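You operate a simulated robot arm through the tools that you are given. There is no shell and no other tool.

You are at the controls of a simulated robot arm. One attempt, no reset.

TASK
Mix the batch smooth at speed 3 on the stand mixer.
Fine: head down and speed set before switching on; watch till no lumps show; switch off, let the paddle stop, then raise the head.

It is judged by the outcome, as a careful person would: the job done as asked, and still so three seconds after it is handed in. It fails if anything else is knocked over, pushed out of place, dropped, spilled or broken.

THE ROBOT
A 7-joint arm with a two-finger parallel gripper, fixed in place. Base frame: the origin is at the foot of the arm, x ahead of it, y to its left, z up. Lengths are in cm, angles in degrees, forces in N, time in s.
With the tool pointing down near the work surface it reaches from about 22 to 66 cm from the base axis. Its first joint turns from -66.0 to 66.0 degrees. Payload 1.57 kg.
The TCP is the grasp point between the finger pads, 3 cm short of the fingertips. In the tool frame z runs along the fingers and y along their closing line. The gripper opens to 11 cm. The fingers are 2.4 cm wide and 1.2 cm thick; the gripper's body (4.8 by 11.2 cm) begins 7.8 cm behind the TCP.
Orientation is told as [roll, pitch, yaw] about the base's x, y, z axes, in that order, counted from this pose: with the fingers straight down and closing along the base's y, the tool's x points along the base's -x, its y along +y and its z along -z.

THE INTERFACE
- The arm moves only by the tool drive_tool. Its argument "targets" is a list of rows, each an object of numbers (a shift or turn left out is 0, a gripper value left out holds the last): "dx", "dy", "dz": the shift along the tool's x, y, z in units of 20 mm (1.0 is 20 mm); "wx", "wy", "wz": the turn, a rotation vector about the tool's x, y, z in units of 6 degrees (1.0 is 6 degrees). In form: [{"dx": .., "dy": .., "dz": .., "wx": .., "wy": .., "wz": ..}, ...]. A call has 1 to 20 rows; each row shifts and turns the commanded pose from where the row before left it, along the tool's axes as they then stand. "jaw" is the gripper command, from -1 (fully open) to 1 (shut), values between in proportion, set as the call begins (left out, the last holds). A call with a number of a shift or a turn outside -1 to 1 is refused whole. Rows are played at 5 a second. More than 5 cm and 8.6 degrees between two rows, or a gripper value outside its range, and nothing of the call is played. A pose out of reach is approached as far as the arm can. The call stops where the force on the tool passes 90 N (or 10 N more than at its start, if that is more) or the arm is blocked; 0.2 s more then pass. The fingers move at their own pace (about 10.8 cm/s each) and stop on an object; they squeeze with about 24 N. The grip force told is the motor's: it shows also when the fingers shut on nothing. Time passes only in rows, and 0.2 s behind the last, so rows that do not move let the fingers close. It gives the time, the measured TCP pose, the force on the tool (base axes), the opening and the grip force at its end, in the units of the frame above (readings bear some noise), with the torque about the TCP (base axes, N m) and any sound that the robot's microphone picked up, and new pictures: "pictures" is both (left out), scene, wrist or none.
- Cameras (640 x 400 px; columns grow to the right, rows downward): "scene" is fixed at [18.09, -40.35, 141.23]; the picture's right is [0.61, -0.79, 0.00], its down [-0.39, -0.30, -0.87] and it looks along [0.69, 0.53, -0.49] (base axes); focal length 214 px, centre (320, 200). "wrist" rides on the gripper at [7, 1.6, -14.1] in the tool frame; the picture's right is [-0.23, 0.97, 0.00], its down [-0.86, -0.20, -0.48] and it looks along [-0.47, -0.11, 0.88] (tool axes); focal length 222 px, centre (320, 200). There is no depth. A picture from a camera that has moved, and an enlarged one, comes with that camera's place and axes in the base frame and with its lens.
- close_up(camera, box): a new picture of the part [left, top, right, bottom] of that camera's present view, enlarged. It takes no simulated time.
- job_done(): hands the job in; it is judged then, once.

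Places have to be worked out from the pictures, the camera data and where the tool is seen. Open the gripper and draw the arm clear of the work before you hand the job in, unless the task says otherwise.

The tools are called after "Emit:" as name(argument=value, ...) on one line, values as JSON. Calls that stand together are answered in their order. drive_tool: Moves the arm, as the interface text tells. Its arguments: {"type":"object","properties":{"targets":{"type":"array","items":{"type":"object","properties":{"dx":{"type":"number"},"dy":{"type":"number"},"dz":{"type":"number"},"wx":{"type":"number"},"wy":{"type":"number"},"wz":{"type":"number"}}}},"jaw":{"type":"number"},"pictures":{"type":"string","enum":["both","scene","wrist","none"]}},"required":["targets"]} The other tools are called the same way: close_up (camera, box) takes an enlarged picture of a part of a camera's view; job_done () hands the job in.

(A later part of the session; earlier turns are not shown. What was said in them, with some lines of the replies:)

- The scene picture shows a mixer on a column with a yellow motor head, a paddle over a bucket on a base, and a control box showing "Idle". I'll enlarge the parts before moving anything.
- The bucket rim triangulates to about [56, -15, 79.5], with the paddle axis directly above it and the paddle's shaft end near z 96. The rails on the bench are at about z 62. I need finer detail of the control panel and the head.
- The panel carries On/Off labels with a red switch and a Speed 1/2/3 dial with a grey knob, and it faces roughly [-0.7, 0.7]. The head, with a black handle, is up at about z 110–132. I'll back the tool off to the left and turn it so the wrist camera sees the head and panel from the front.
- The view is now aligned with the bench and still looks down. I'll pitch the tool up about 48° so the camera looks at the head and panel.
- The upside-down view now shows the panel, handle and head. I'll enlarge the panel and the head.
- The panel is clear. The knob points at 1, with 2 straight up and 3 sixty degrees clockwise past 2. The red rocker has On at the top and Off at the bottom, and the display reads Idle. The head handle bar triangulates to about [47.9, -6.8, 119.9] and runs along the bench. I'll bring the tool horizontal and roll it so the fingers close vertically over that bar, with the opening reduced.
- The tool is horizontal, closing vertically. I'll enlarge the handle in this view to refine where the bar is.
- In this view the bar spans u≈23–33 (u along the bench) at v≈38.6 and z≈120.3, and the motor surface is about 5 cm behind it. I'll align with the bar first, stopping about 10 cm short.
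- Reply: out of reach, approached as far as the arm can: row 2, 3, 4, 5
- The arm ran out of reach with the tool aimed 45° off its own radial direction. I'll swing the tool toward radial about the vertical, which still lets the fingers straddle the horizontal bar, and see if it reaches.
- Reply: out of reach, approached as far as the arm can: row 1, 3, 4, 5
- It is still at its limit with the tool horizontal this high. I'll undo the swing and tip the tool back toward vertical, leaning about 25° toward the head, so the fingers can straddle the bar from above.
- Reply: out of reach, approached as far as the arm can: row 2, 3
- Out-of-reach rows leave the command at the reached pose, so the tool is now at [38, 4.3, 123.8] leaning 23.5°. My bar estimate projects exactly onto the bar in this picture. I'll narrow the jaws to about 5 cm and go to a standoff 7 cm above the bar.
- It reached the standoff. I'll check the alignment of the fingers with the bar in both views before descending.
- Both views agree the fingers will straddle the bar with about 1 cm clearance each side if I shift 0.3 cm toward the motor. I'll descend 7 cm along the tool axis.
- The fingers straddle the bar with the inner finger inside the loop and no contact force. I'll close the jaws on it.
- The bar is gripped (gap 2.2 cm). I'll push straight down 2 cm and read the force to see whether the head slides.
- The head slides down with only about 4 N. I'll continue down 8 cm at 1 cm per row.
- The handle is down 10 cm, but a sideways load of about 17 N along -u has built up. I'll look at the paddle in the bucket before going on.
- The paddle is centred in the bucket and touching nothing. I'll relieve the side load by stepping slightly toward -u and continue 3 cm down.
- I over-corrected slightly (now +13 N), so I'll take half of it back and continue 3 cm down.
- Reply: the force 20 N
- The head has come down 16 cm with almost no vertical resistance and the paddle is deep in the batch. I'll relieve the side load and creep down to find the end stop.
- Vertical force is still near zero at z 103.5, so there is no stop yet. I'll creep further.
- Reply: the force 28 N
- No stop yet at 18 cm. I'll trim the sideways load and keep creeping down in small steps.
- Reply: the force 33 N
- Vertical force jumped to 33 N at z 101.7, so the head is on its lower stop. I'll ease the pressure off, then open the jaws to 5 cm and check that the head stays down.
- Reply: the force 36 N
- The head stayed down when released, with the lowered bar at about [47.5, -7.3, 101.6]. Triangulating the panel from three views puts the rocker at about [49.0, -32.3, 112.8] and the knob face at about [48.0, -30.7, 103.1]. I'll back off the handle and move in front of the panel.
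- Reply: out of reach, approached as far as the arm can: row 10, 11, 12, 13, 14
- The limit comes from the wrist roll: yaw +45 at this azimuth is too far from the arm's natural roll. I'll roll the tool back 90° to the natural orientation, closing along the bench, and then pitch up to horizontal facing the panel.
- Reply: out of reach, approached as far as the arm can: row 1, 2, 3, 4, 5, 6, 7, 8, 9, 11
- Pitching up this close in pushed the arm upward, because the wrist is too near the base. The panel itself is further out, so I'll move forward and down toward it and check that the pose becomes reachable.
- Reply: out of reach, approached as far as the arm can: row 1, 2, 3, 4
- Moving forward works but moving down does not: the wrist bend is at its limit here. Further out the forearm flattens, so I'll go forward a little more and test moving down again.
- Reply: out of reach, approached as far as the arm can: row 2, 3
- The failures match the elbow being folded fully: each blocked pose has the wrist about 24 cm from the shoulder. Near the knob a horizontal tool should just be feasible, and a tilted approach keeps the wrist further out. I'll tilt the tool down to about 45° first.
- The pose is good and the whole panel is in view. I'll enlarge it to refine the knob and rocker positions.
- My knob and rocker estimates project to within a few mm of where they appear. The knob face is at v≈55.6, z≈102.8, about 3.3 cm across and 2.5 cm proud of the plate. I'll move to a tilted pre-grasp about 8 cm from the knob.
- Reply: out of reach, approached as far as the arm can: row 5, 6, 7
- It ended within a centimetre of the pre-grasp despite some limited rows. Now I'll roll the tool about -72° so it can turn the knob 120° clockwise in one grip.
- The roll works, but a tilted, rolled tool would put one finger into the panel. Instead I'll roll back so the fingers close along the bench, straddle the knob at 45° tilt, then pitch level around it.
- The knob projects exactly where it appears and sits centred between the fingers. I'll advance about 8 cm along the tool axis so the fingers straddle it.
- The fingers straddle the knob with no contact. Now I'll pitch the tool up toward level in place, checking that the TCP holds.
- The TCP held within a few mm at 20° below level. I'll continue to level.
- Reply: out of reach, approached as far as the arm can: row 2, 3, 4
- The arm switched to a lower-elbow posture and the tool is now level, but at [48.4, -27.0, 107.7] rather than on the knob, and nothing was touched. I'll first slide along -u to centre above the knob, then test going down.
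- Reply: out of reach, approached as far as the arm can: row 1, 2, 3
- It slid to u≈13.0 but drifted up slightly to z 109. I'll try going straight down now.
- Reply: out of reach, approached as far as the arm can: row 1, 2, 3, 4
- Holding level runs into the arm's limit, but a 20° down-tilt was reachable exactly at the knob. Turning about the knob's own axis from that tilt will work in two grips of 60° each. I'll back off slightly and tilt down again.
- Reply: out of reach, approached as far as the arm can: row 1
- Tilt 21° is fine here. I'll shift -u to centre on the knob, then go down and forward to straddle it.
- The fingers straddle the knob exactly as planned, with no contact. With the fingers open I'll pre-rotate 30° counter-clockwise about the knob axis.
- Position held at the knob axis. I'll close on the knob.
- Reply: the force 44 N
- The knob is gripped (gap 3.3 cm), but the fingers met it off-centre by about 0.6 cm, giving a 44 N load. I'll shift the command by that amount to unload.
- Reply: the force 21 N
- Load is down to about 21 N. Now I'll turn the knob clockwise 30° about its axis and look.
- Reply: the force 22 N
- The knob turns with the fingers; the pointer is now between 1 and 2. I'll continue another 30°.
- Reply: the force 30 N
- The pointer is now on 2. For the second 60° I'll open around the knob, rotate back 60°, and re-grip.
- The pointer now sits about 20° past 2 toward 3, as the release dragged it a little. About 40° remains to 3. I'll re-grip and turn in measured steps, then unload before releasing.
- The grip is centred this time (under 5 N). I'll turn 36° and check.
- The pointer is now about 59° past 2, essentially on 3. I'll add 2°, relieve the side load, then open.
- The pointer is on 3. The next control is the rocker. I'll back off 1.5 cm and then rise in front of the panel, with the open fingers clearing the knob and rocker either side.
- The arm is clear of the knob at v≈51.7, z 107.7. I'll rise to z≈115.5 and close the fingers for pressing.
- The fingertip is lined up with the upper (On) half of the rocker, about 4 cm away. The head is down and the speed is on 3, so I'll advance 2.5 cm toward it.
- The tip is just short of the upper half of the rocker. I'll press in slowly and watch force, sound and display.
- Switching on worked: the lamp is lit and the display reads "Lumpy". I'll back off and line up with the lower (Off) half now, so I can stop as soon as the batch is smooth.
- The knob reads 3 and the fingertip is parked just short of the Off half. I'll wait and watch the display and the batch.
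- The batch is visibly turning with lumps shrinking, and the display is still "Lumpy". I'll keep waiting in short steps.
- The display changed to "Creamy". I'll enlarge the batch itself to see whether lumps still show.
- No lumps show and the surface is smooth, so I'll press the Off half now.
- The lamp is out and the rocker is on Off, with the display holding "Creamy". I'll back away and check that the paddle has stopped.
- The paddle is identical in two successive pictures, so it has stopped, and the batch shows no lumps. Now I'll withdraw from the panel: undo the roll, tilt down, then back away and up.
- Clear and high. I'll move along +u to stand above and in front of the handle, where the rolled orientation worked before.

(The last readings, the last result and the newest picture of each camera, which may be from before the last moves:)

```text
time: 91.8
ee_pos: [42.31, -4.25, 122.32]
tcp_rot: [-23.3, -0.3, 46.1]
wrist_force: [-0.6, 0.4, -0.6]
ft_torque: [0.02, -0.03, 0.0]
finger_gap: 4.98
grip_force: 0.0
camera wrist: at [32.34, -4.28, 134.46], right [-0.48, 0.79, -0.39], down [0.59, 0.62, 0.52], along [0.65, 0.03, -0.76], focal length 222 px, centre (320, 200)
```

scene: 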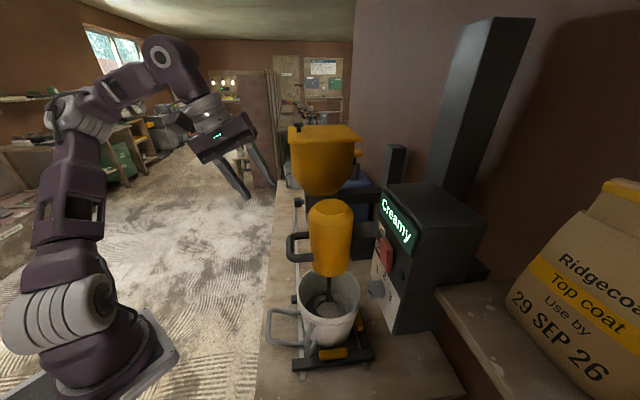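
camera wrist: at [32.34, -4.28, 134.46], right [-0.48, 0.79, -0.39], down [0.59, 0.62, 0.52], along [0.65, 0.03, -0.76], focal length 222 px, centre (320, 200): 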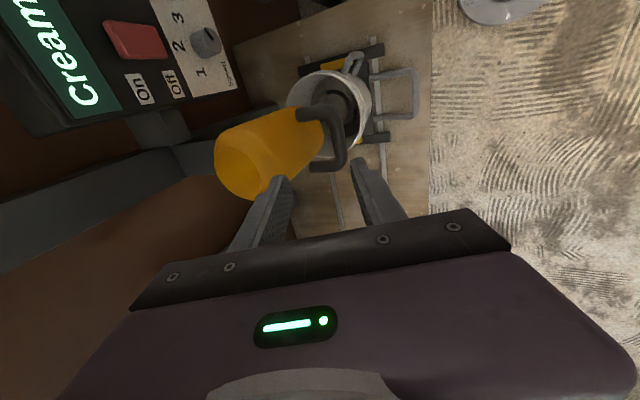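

The tool is back in the handle-gripping orientation. I'll descend to a standoff 8 cm from the lowered bar.

Emit:
drive_tool(targets=[{"dx": -0.097, "dy": 0.197, "dz": 0.949}, {"dx": -0.097, "dy": 0.197, "dz": 0.949}, {"dx": -0.097, "dy": 0.197, "dz": 0.949}, {"dx": -0.097, "dy": 0.197, "dz": 0.949}, {"dx": -0.097, "dy": 0.197, "dz": 0.949}, {"dx": -0.097, "dy": 0.197, "dz": 0.949}, {"dx": -0.097, "dy": 0.197, "dz": 0.949}, {"wz": 0.2}], pictures="both")

Emit:
close_up(camera="wrist", box=[220, 90, 420, 240])

Emit:
close_up(camera="scene", box=[220, 140, 380, 290])

```text
time: 93.6
ee_pos: [45.32, -5.24, 108.89]
tcp_rot: [-23.4, -0.7, 44.9]
wrist_force: [0.6, -0.8, 0.1]
ft_torque: [0.02, 0.0, 0.03]
finger_gap: 4.98
grip_force: 0.1
camera wrist: at [35.22, -5.15, 121.03], right [-0.47, 0.8, -0.38], down [0.6, 0.6, 0.53], along [0.65, 0.02, -0.76], focal length 222 px, centre (320, 200)
```

scene: 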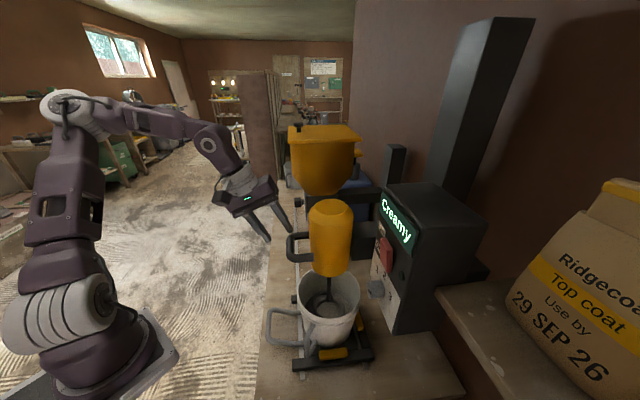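
wrist: 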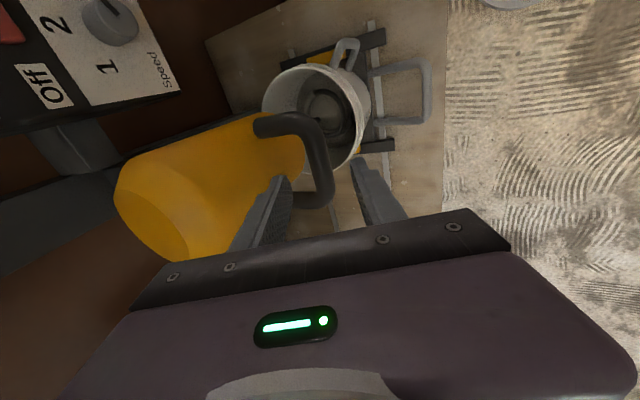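

```text
2.67 times, centred on (320, 165) of wrist
camera zoom: at [35.22, -5.15, 121.03], right [-0.47, 0.8, -0.38], down [0.6, 0.6, 0.53], along [0.65, 0.02, -0.76], focal length 592 px, centre (320, 293)
```

zoom: 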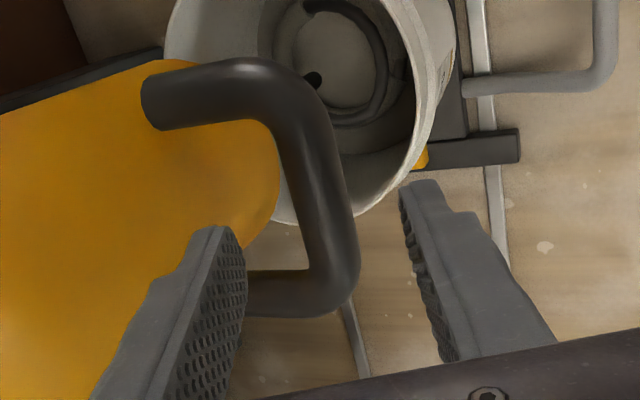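

```text
2.67 times, centred on (300, 215) of scene
camera zoom: at [18.09, -40.35, 141.23], right [0.61, -0.79, 0.0], down [-0.39, -0.3, -0.87], along [0.69, 0.53, -0.49], focal length 572 px, centre (373, 160)
```

zoom: 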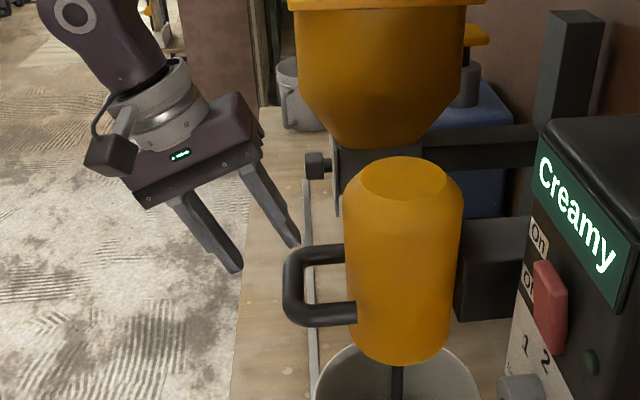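

The bar lies centred on the approach line. I'll descend 7.8 cm so the fingers straddle it.

Emit:
drive_tool(targets=[{"dz": 0.78}, {"dz": 0.78}, {"dz": 0.78}, {"dz": 0.78}, {"dz": 0.78}], pictures="both")

Emit:
close_up(camera="wrist", box=[220, 90, 420, 240])

Emit:
close_up(camera="scene", box=[220, 140, 380, 290])

```text
time: 94.8
ee_pos: [47.52, -7.24, 101.89]
tcp_rot: [-23.4, -0.8, 44.8]
wrist_force: [0.9, -0.4, 0.2]
ft_torque: [-0.05, 0.02, 0.03]
finger_gap: 4.99
grip_force: 0.0
camera wrist: at [37.53, -7.25, 114.06], right [-0.47, 0.8, -0.38], down [0.6, 0.6, 0.53], along [0.65, 0.02, -0.76], focal length 222 px, centre (320, 200)
```

scene: 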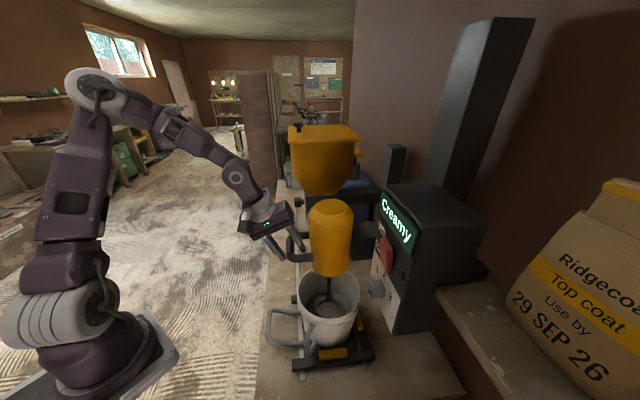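
wrist: 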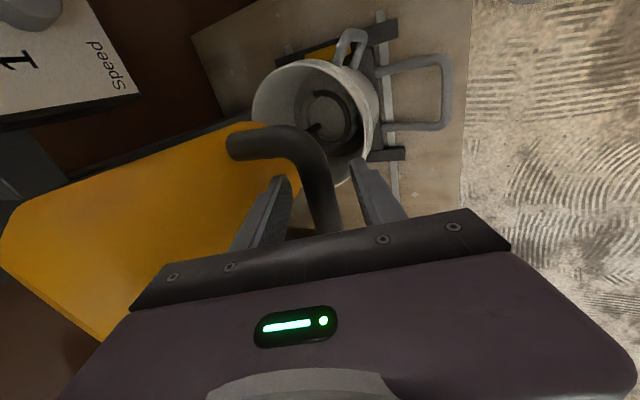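

```text
2.67 times, centred on (320, 165) of wrist
camera zoom: at [37.53, -7.25, 114.06], right [-0.47, 0.8, -0.38], down [0.6, 0.6, 0.53], along [0.65, 0.02, -0.76], focal length 592 px, centre (320, 293)
```

zoom: 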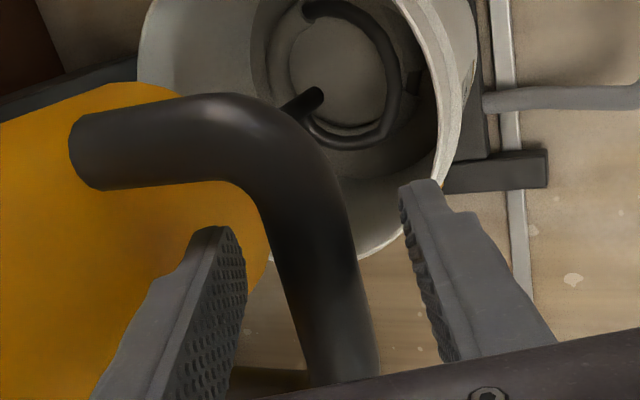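

```text
2.67 times, centred on (300, 215) of scene
camera zoom: at [18.09, -40.35, 141.23], right [0.61, -0.79, 0.0], down [-0.39, -0.3, -0.87], along [0.69, 0.53, -0.49], focal length 572 px, centre (373, 160)
```

zoom: 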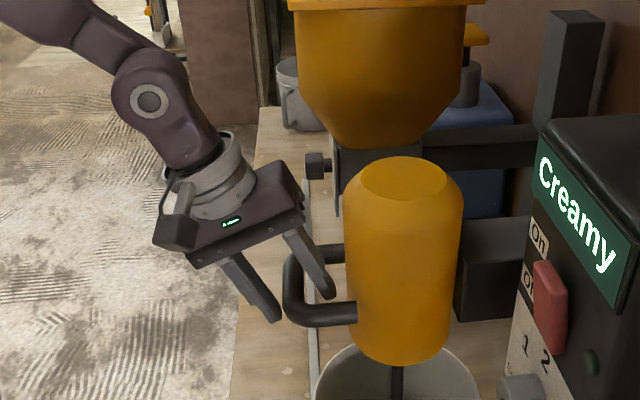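

The fingers straddle the bar. I'll close on it.

Emit:
drive_tool(targets=[{}, {}, {}, {}], jaw=1, pictures="none")

Emit:
drive_tool(targets=[{"dx": -0.004, "dy": -0.1, "dz": -0.23}, {"dx": -0.004, "dy": -0.1, "dz": -0.23}, {"dx": -0.004, "dy": -0.1, "dz": -0.23}, {"dx": -0.004, "dy": -0.1, "dz": -0.23}], pictures="scene")

```text
time: 95.8
ee_pos: [47.49, -7.3, 102.02]
tcp_rot: [-23.3, -0.8, 44.8]
wrist_force: [4.6, -5.0, -2.3]
ft_torque: [-0.31, 0.26, 0.68]
finger_gap: 2.19
grip_force: 35.1
```

```text
time: 96.8
ee_pos: [47.65, -7.54, 103.75]
tcp_rot: [-23.4, -0.8, 44.7]
wrist_force: [3.8, -12.8, -3.2]
ft_torque: [0.12, -0.17, 0.75]
finger_gap: 2.15
grip_force: 34.9
```

scene: 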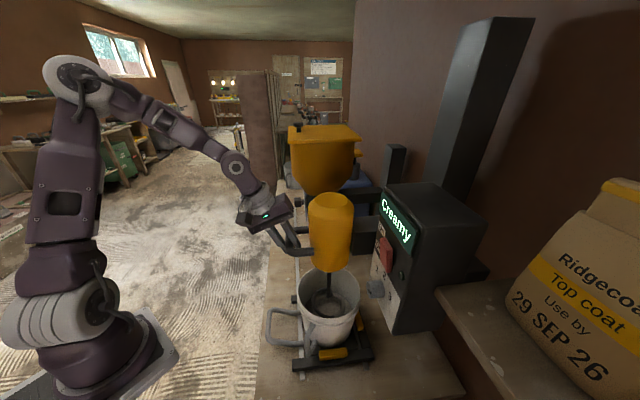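

The head rises easily. I'll continue up 8 cm.

Emit:
drive_tool(targets=[{"dx": -0.005, "dy": -0.199, "dz": -0.459}, {"dx": -0.005, "dy": -0.199, "dz": -0.459}, {"dx": -0.005, "dy": -0.199, "dz": -0.459}, {"dx": -0.005, "dy": -0.199, "dz": -0.459}, {"dx": -0.005, "dy": -0.199, "dz": -0.459}, {"dx": -0.005, "dy": -0.199, "dz": -0.459}, {"dx": -0.005, "dy": -0.199, "dz": -0.459}, {"dx": -0.005, "dy": -0.199, "dz": -0.459}], pictures="both")

Emit:
close_up(camera="scene", box=[280, 220, 390, 350])

```text
time: 98.6
ee_pos: [47.52, -7.32, 111.81]
tcp_rot: [-23.3, -0.8, 44.8]
wrist_force: [4.4, -16.7, -1.9]
ft_torque: [-0.12, 0.12, 0.75]
finger_gap: 2.17
grip_force: 34.5
camera wrist: at [37.55, -7.26, 124.02], right [-0.47, 0.8, -0.38], down [0.6, 0.6, 0.53], along [0.65, 0.02, -0.76], focal length 222 px, centre (320, 200)
```

scene: 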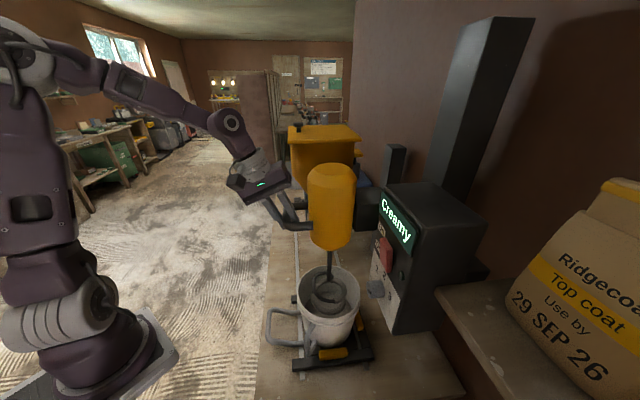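
wrist: 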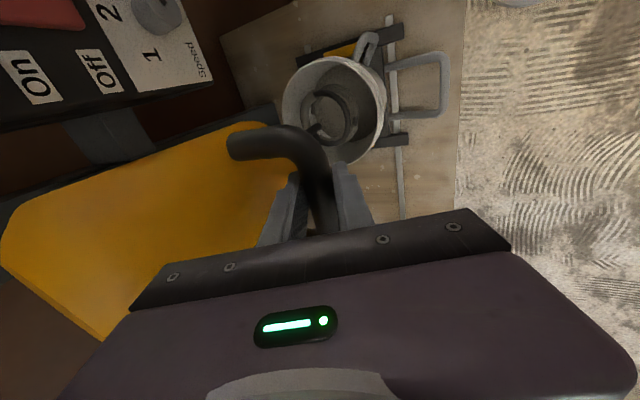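

```text
3.08 times, centred on (335, 285) of scene
camera zoom: at [18.11, -40.4, 141.21], right [0.61, -0.79, 0.0], down [-0.39, -0.3, -0.87], along [0.69, 0.53, -0.49], focal length 660 px, centre (274, -62)
```

zoom: 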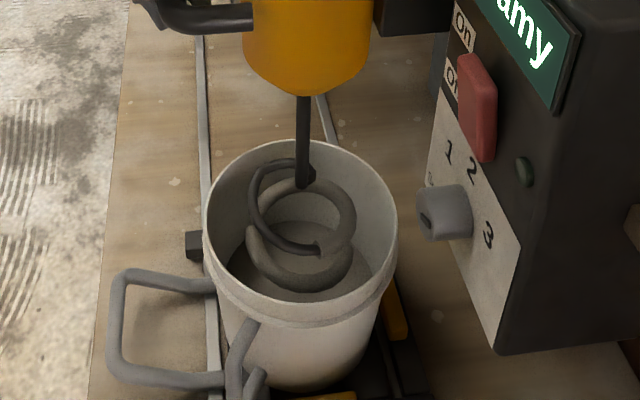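

The batch is smooth, the lower coil is coated with it, and the head is half-way up. I'll raise 7 cm more.

Emit:
drive_tool(targets=[{"dx": -0.005, "dy": -0.199, "dz": -0.459}, {"dx": -0.005, "dy": -0.199, "dz": -0.459}, {"dx": -0.005, "dy": -0.199, "dz": -0.459}, {"dx": -0.005, "dy": -0.199, "dz": -0.459}, {"dx": -0.005, "dy": -0.199, "dz": -0.459}, {"dx": -0.005, "dy": -0.199, "dz": -0.459}, {"dx": -0.005, "dy": -0.199, "dz": -0.459}], pictures="scene")

```text
time: 100.2
ee_pos: [47.59, -7.42, 118.79]
tcp_rot: [-23.4, -0.8, 45.0]
wrist_force: [6.5, -2.9, -2.0]
ft_torque: [-0.23, 0.08, 0.6]
finger_gap: 2.16
grip_force: 34.6
```

scene: 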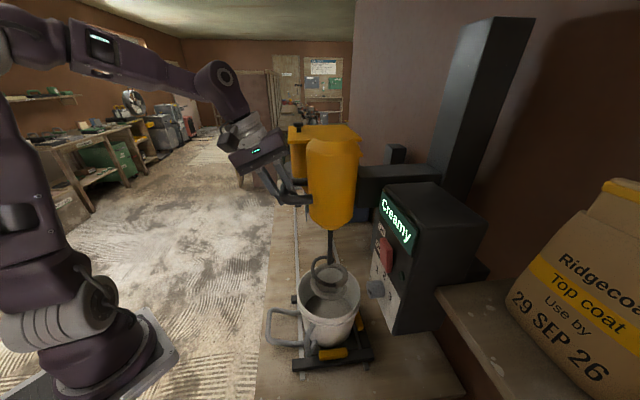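

Near the original height. I'll creep the last 2 cm to the top position, watching the force.

Emit:
drive_tool(targets=[{"dx": -0.003, "dy": -0.1, "dz": -0.23}, {"dx": -0.003, "dy": -0.1, "dz": -0.23}, {"dx": -0.003, "dy": -0.1, "dz": -0.23}, {"dx": -0.002, "dy": -0.05, "dz": -0.115}], pictures="scene")

```text
time: 101.2
ee_pos: [47.51, -7.29, 120.46]
tcp_rot: [-23.2, -0.7, 44.8]
wrist_force: [11.9, -6.8, -25.4]
ft_torque: [-0.22, 0.22, 0.77]
finger_gap: 2.21
grip_force: 34.8
```

scene: 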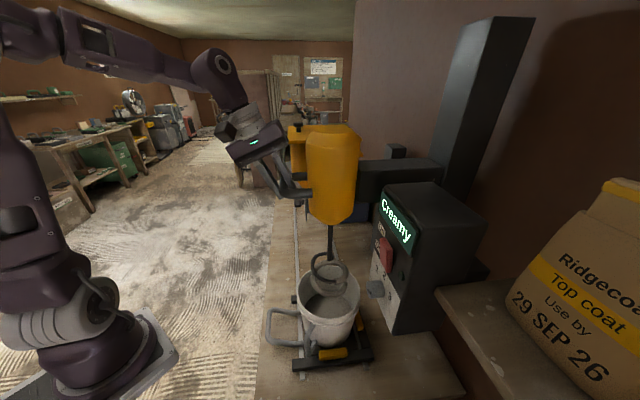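

The head is at its top stop (25 N resisting). I'll ease off 2 mm, open the jaws to 5 cm, and check that it stays up.

Emit:
drive_tool(targets=[{"dy": 0.04, "dz": 0.09}, {}], pictures="none")

Emit:
drive_tool(targets=[{}, {}, {}, {}, {}], jaw=0.09, pictures="both")

Emit:
close_up(camera="scene", box=[220, 100, 400, 240])

```text
time: 101.8
ee_pos: [47.57, -7.36, 120.59]
tcp_rot: [-23.4, -0.8, 44.8]
wrist_force: [-9.4, 4.0, 3.6]
ft_torque: [-0.73, 0.62, 0.39]
finger_gap: 2.21
grip_force: 34.9
```

```text
time: 103.0
ee_pos: [47.49, -7.36, 120.4]
tcp_rot: [-23.3, -0.8, 44.8]
wrist_force: [0.2, 0.0, -0.4]
ft_torque: [-0.01, -0.05, -0.01]
finger_gap: 5.02
grip_force: 0.1
camera wrist: at [37.53, -7.25, 132.6], right [-0.47, 0.8, -0.38], down [0.6, 0.6, 0.53], along [0.65, 0.02, -0.76], focal length 222 px, centre (320, 200)
```

scene: 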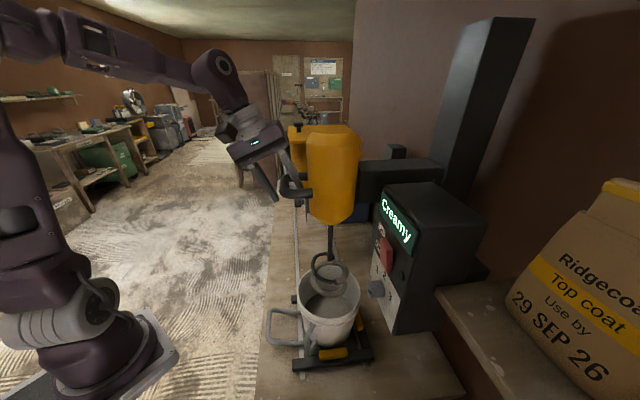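
wrist: 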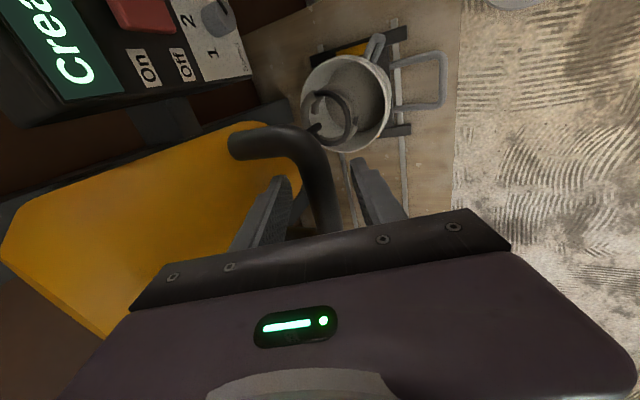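

```text
2.86 times, centred on (310, 170) of scene
camera zoom: at [18.09, -40.35, 141.23], right [0.61, -0.79, 0.0], down [-0.39, -0.3, -0.87], along [0.69, 0.53, -0.49], focal length 613 px, centre (349, 286)
```

zoom: 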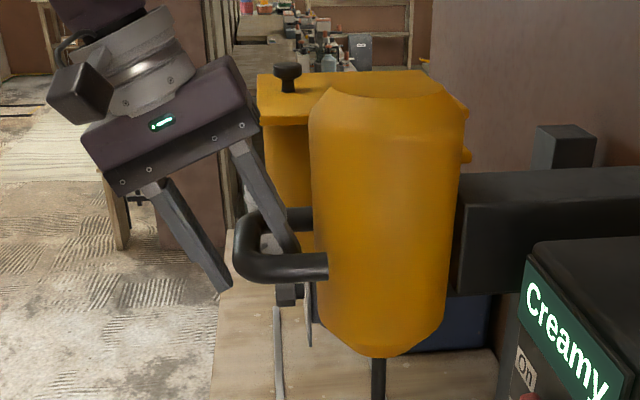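

The head holds at the top with the fingers open and no contact. I'll withdraw along the tool axis and then back away, opening fully.

Emit:
drive_tool(targets=[{"dz": -0.7}, {"dz": -0.7}, {"dz": -0.7}, {"dz": -0.7}, {"dz": -0.7}, {"dy": 0.8}, {"dy": 0.8}, {"dy": 0.8}, {"dy": 0.8}, {"dy": 0.8}, {"dy": 0.8}], pictures="both")

Emit:
close_up(camera="scene", box=[280, 220, 420, 350])

Emit:
close_up(camera="wrist", box=[220, 20, 420, 170])

```text
time: 105.4
ee_pos: [39.26, 0.89, 123.12]
tcp_rot: [-23.4, -0.8, 44.8]
wrist_force: [0.2, -0.2, -0.4]
ft_torque: [0.0, -0.01, 0.01]
finger_gap: 5.02
grip_force: 0.1
camera wrist: at [29.32, 1.03, 135.18], right [-0.47, 0.8, -0.38], down [0.6, 0.6, 0.53], along [0.65, 0.02, -0.76], focal length 222 px, centre (320, 200)
```

scene: 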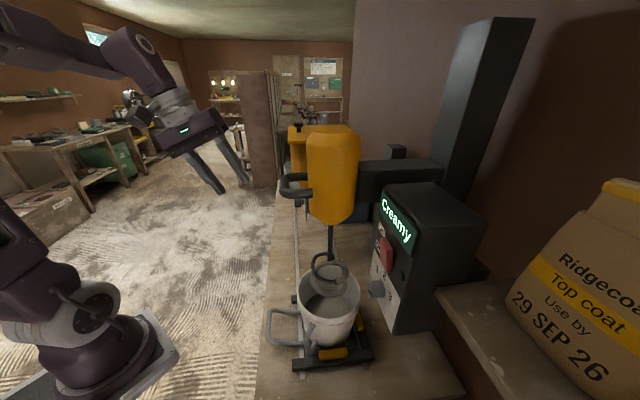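
wrist: 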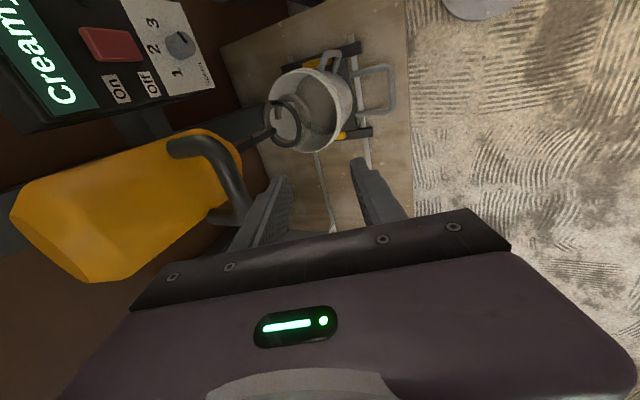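

```text
3.08 times, centred on (350, 285) of scene
camera zoom: at [18.09, -40.35, 141.23], right [0.61, -0.79, 0.0], down [-0.39, -0.3, -0.87], along [0.69, 0.53, -0.49], focal length 660 px, centre (228, -62)
```

zoom: 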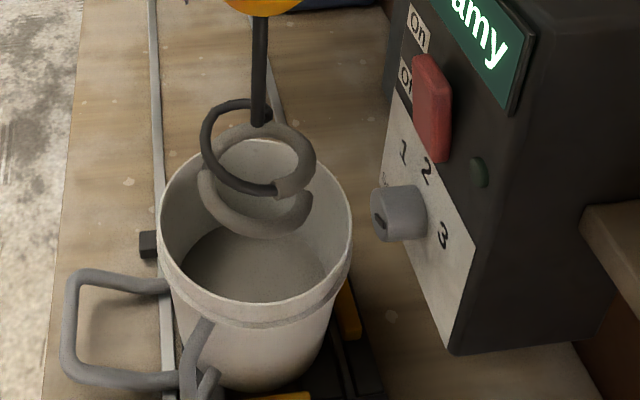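

```text
2.67 times, centred on (320, 95) of wrist
camera zoom: at [29.32, 1.03, 135.18], right [-0.47, 0.8, -0.38], down [0.6, 0.6, 0.53], along [0.65, 0.02, -0.76], focal length 592 px, centre (320, 480)
```

zoom: 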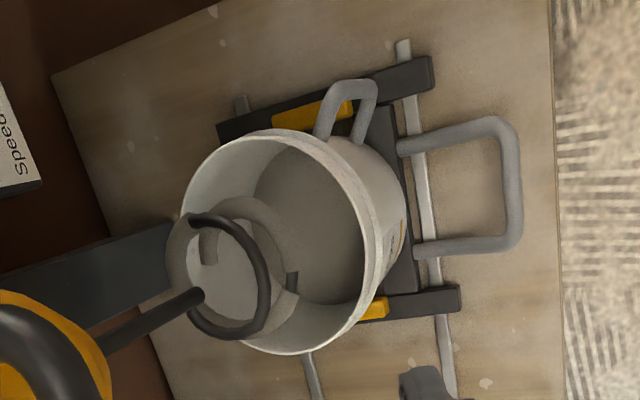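

The batch surface is flat and lump-free, the head is up, the rocker is Off and the lamp is out. I'll open the gripper fully, back a little further, and watch a few seconds to confirm nothing changes.

Emit:
drive_tool(targets=[{"dy": 0.4, "dz": -0.3}, {"dy": 0.4, "dz": -0.3}, {"dy": 0.4, "dz": -0.3}, {}, {}, {}, {}, {}, {}, {}, {}, {}, {}, {}, {}, {}], jaw=-1, pictures="both")

Emit:
close_up(camera="scene", box=[270, 110, 450, 360])

```text
time: 108.8
ee_pos: [37.32, 2.96, 123.78]
tcp_rot: [-23.3, -0.7, 44.8]
wrist_force: [-0.8, -0.3, 0.0]
ft_torque: [-0.04, -0.03, 0.0]
finger_gap: 11.0
grip_force: 0.2
camera wrist: at [27.2, 2.98, 135.93], right [-0.47, 0.8, -0.38], down [0.6, 0.6, 0.53], along [0.65, 0.02, -0.76], focal length 222 px, centre (320, 200)
```

scene: 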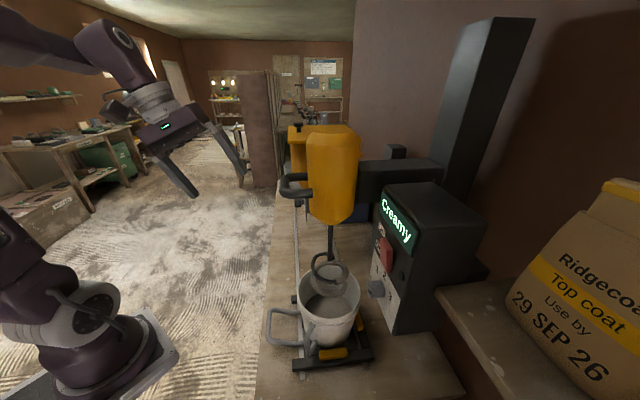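
wrist: 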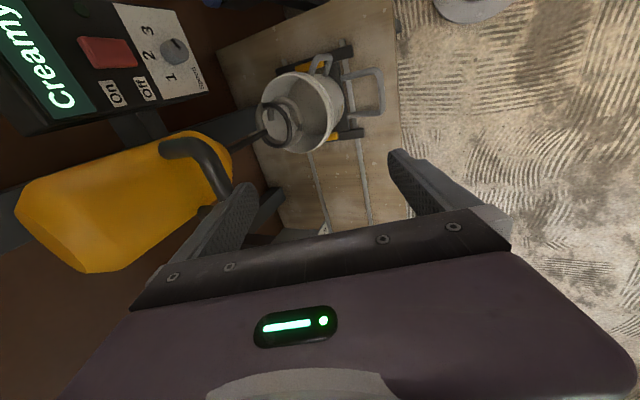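

```text
1.60 times, centred on (360, 235) of scene
camera zoom: at [18.09, -40.35, 141.23], right [0.61, -0.79, 0.0], down [-0.39, -0.3, -0.87], along [0.69, 0.53, -0.49], focal length 343 px, centre (256, 144)
```

zoom: 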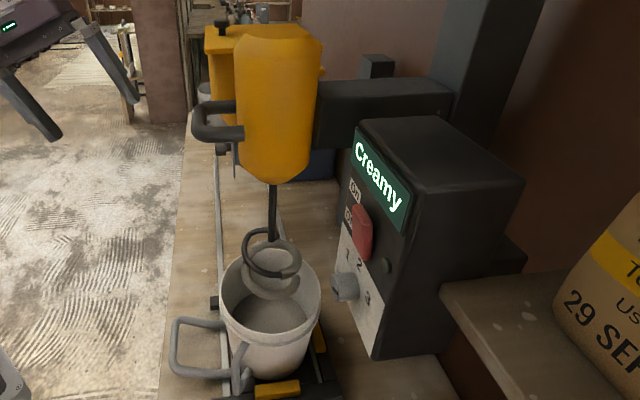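

After several seconds nothing has changed: the head is up, the mixer is off with the paddle still, the batch is smooth and the bucket is in place. The arm is clear with the gripper open, so I'm handing the job in.

Emit:
job_done()

```text
The job is handed in.
```

The batch is mixed smooth at speed 3, and I've handed the job in. I lowered the head onto its stop and set the dial from 1 to 3 before switching on.

The display went from "Lumpy" to "Creamy" after about four seconds. A close look at the bucket then showed no lumps, so I switched off. "Creamy" was the only word the display gave, so I relied on how the batch looked.

Once two pictures in a row showed the paddle still, I raised the head to the top and let go. It stayed up. The bucket is still in place and I saw no spills. The gripper is open and the arm is clear of the mixer.
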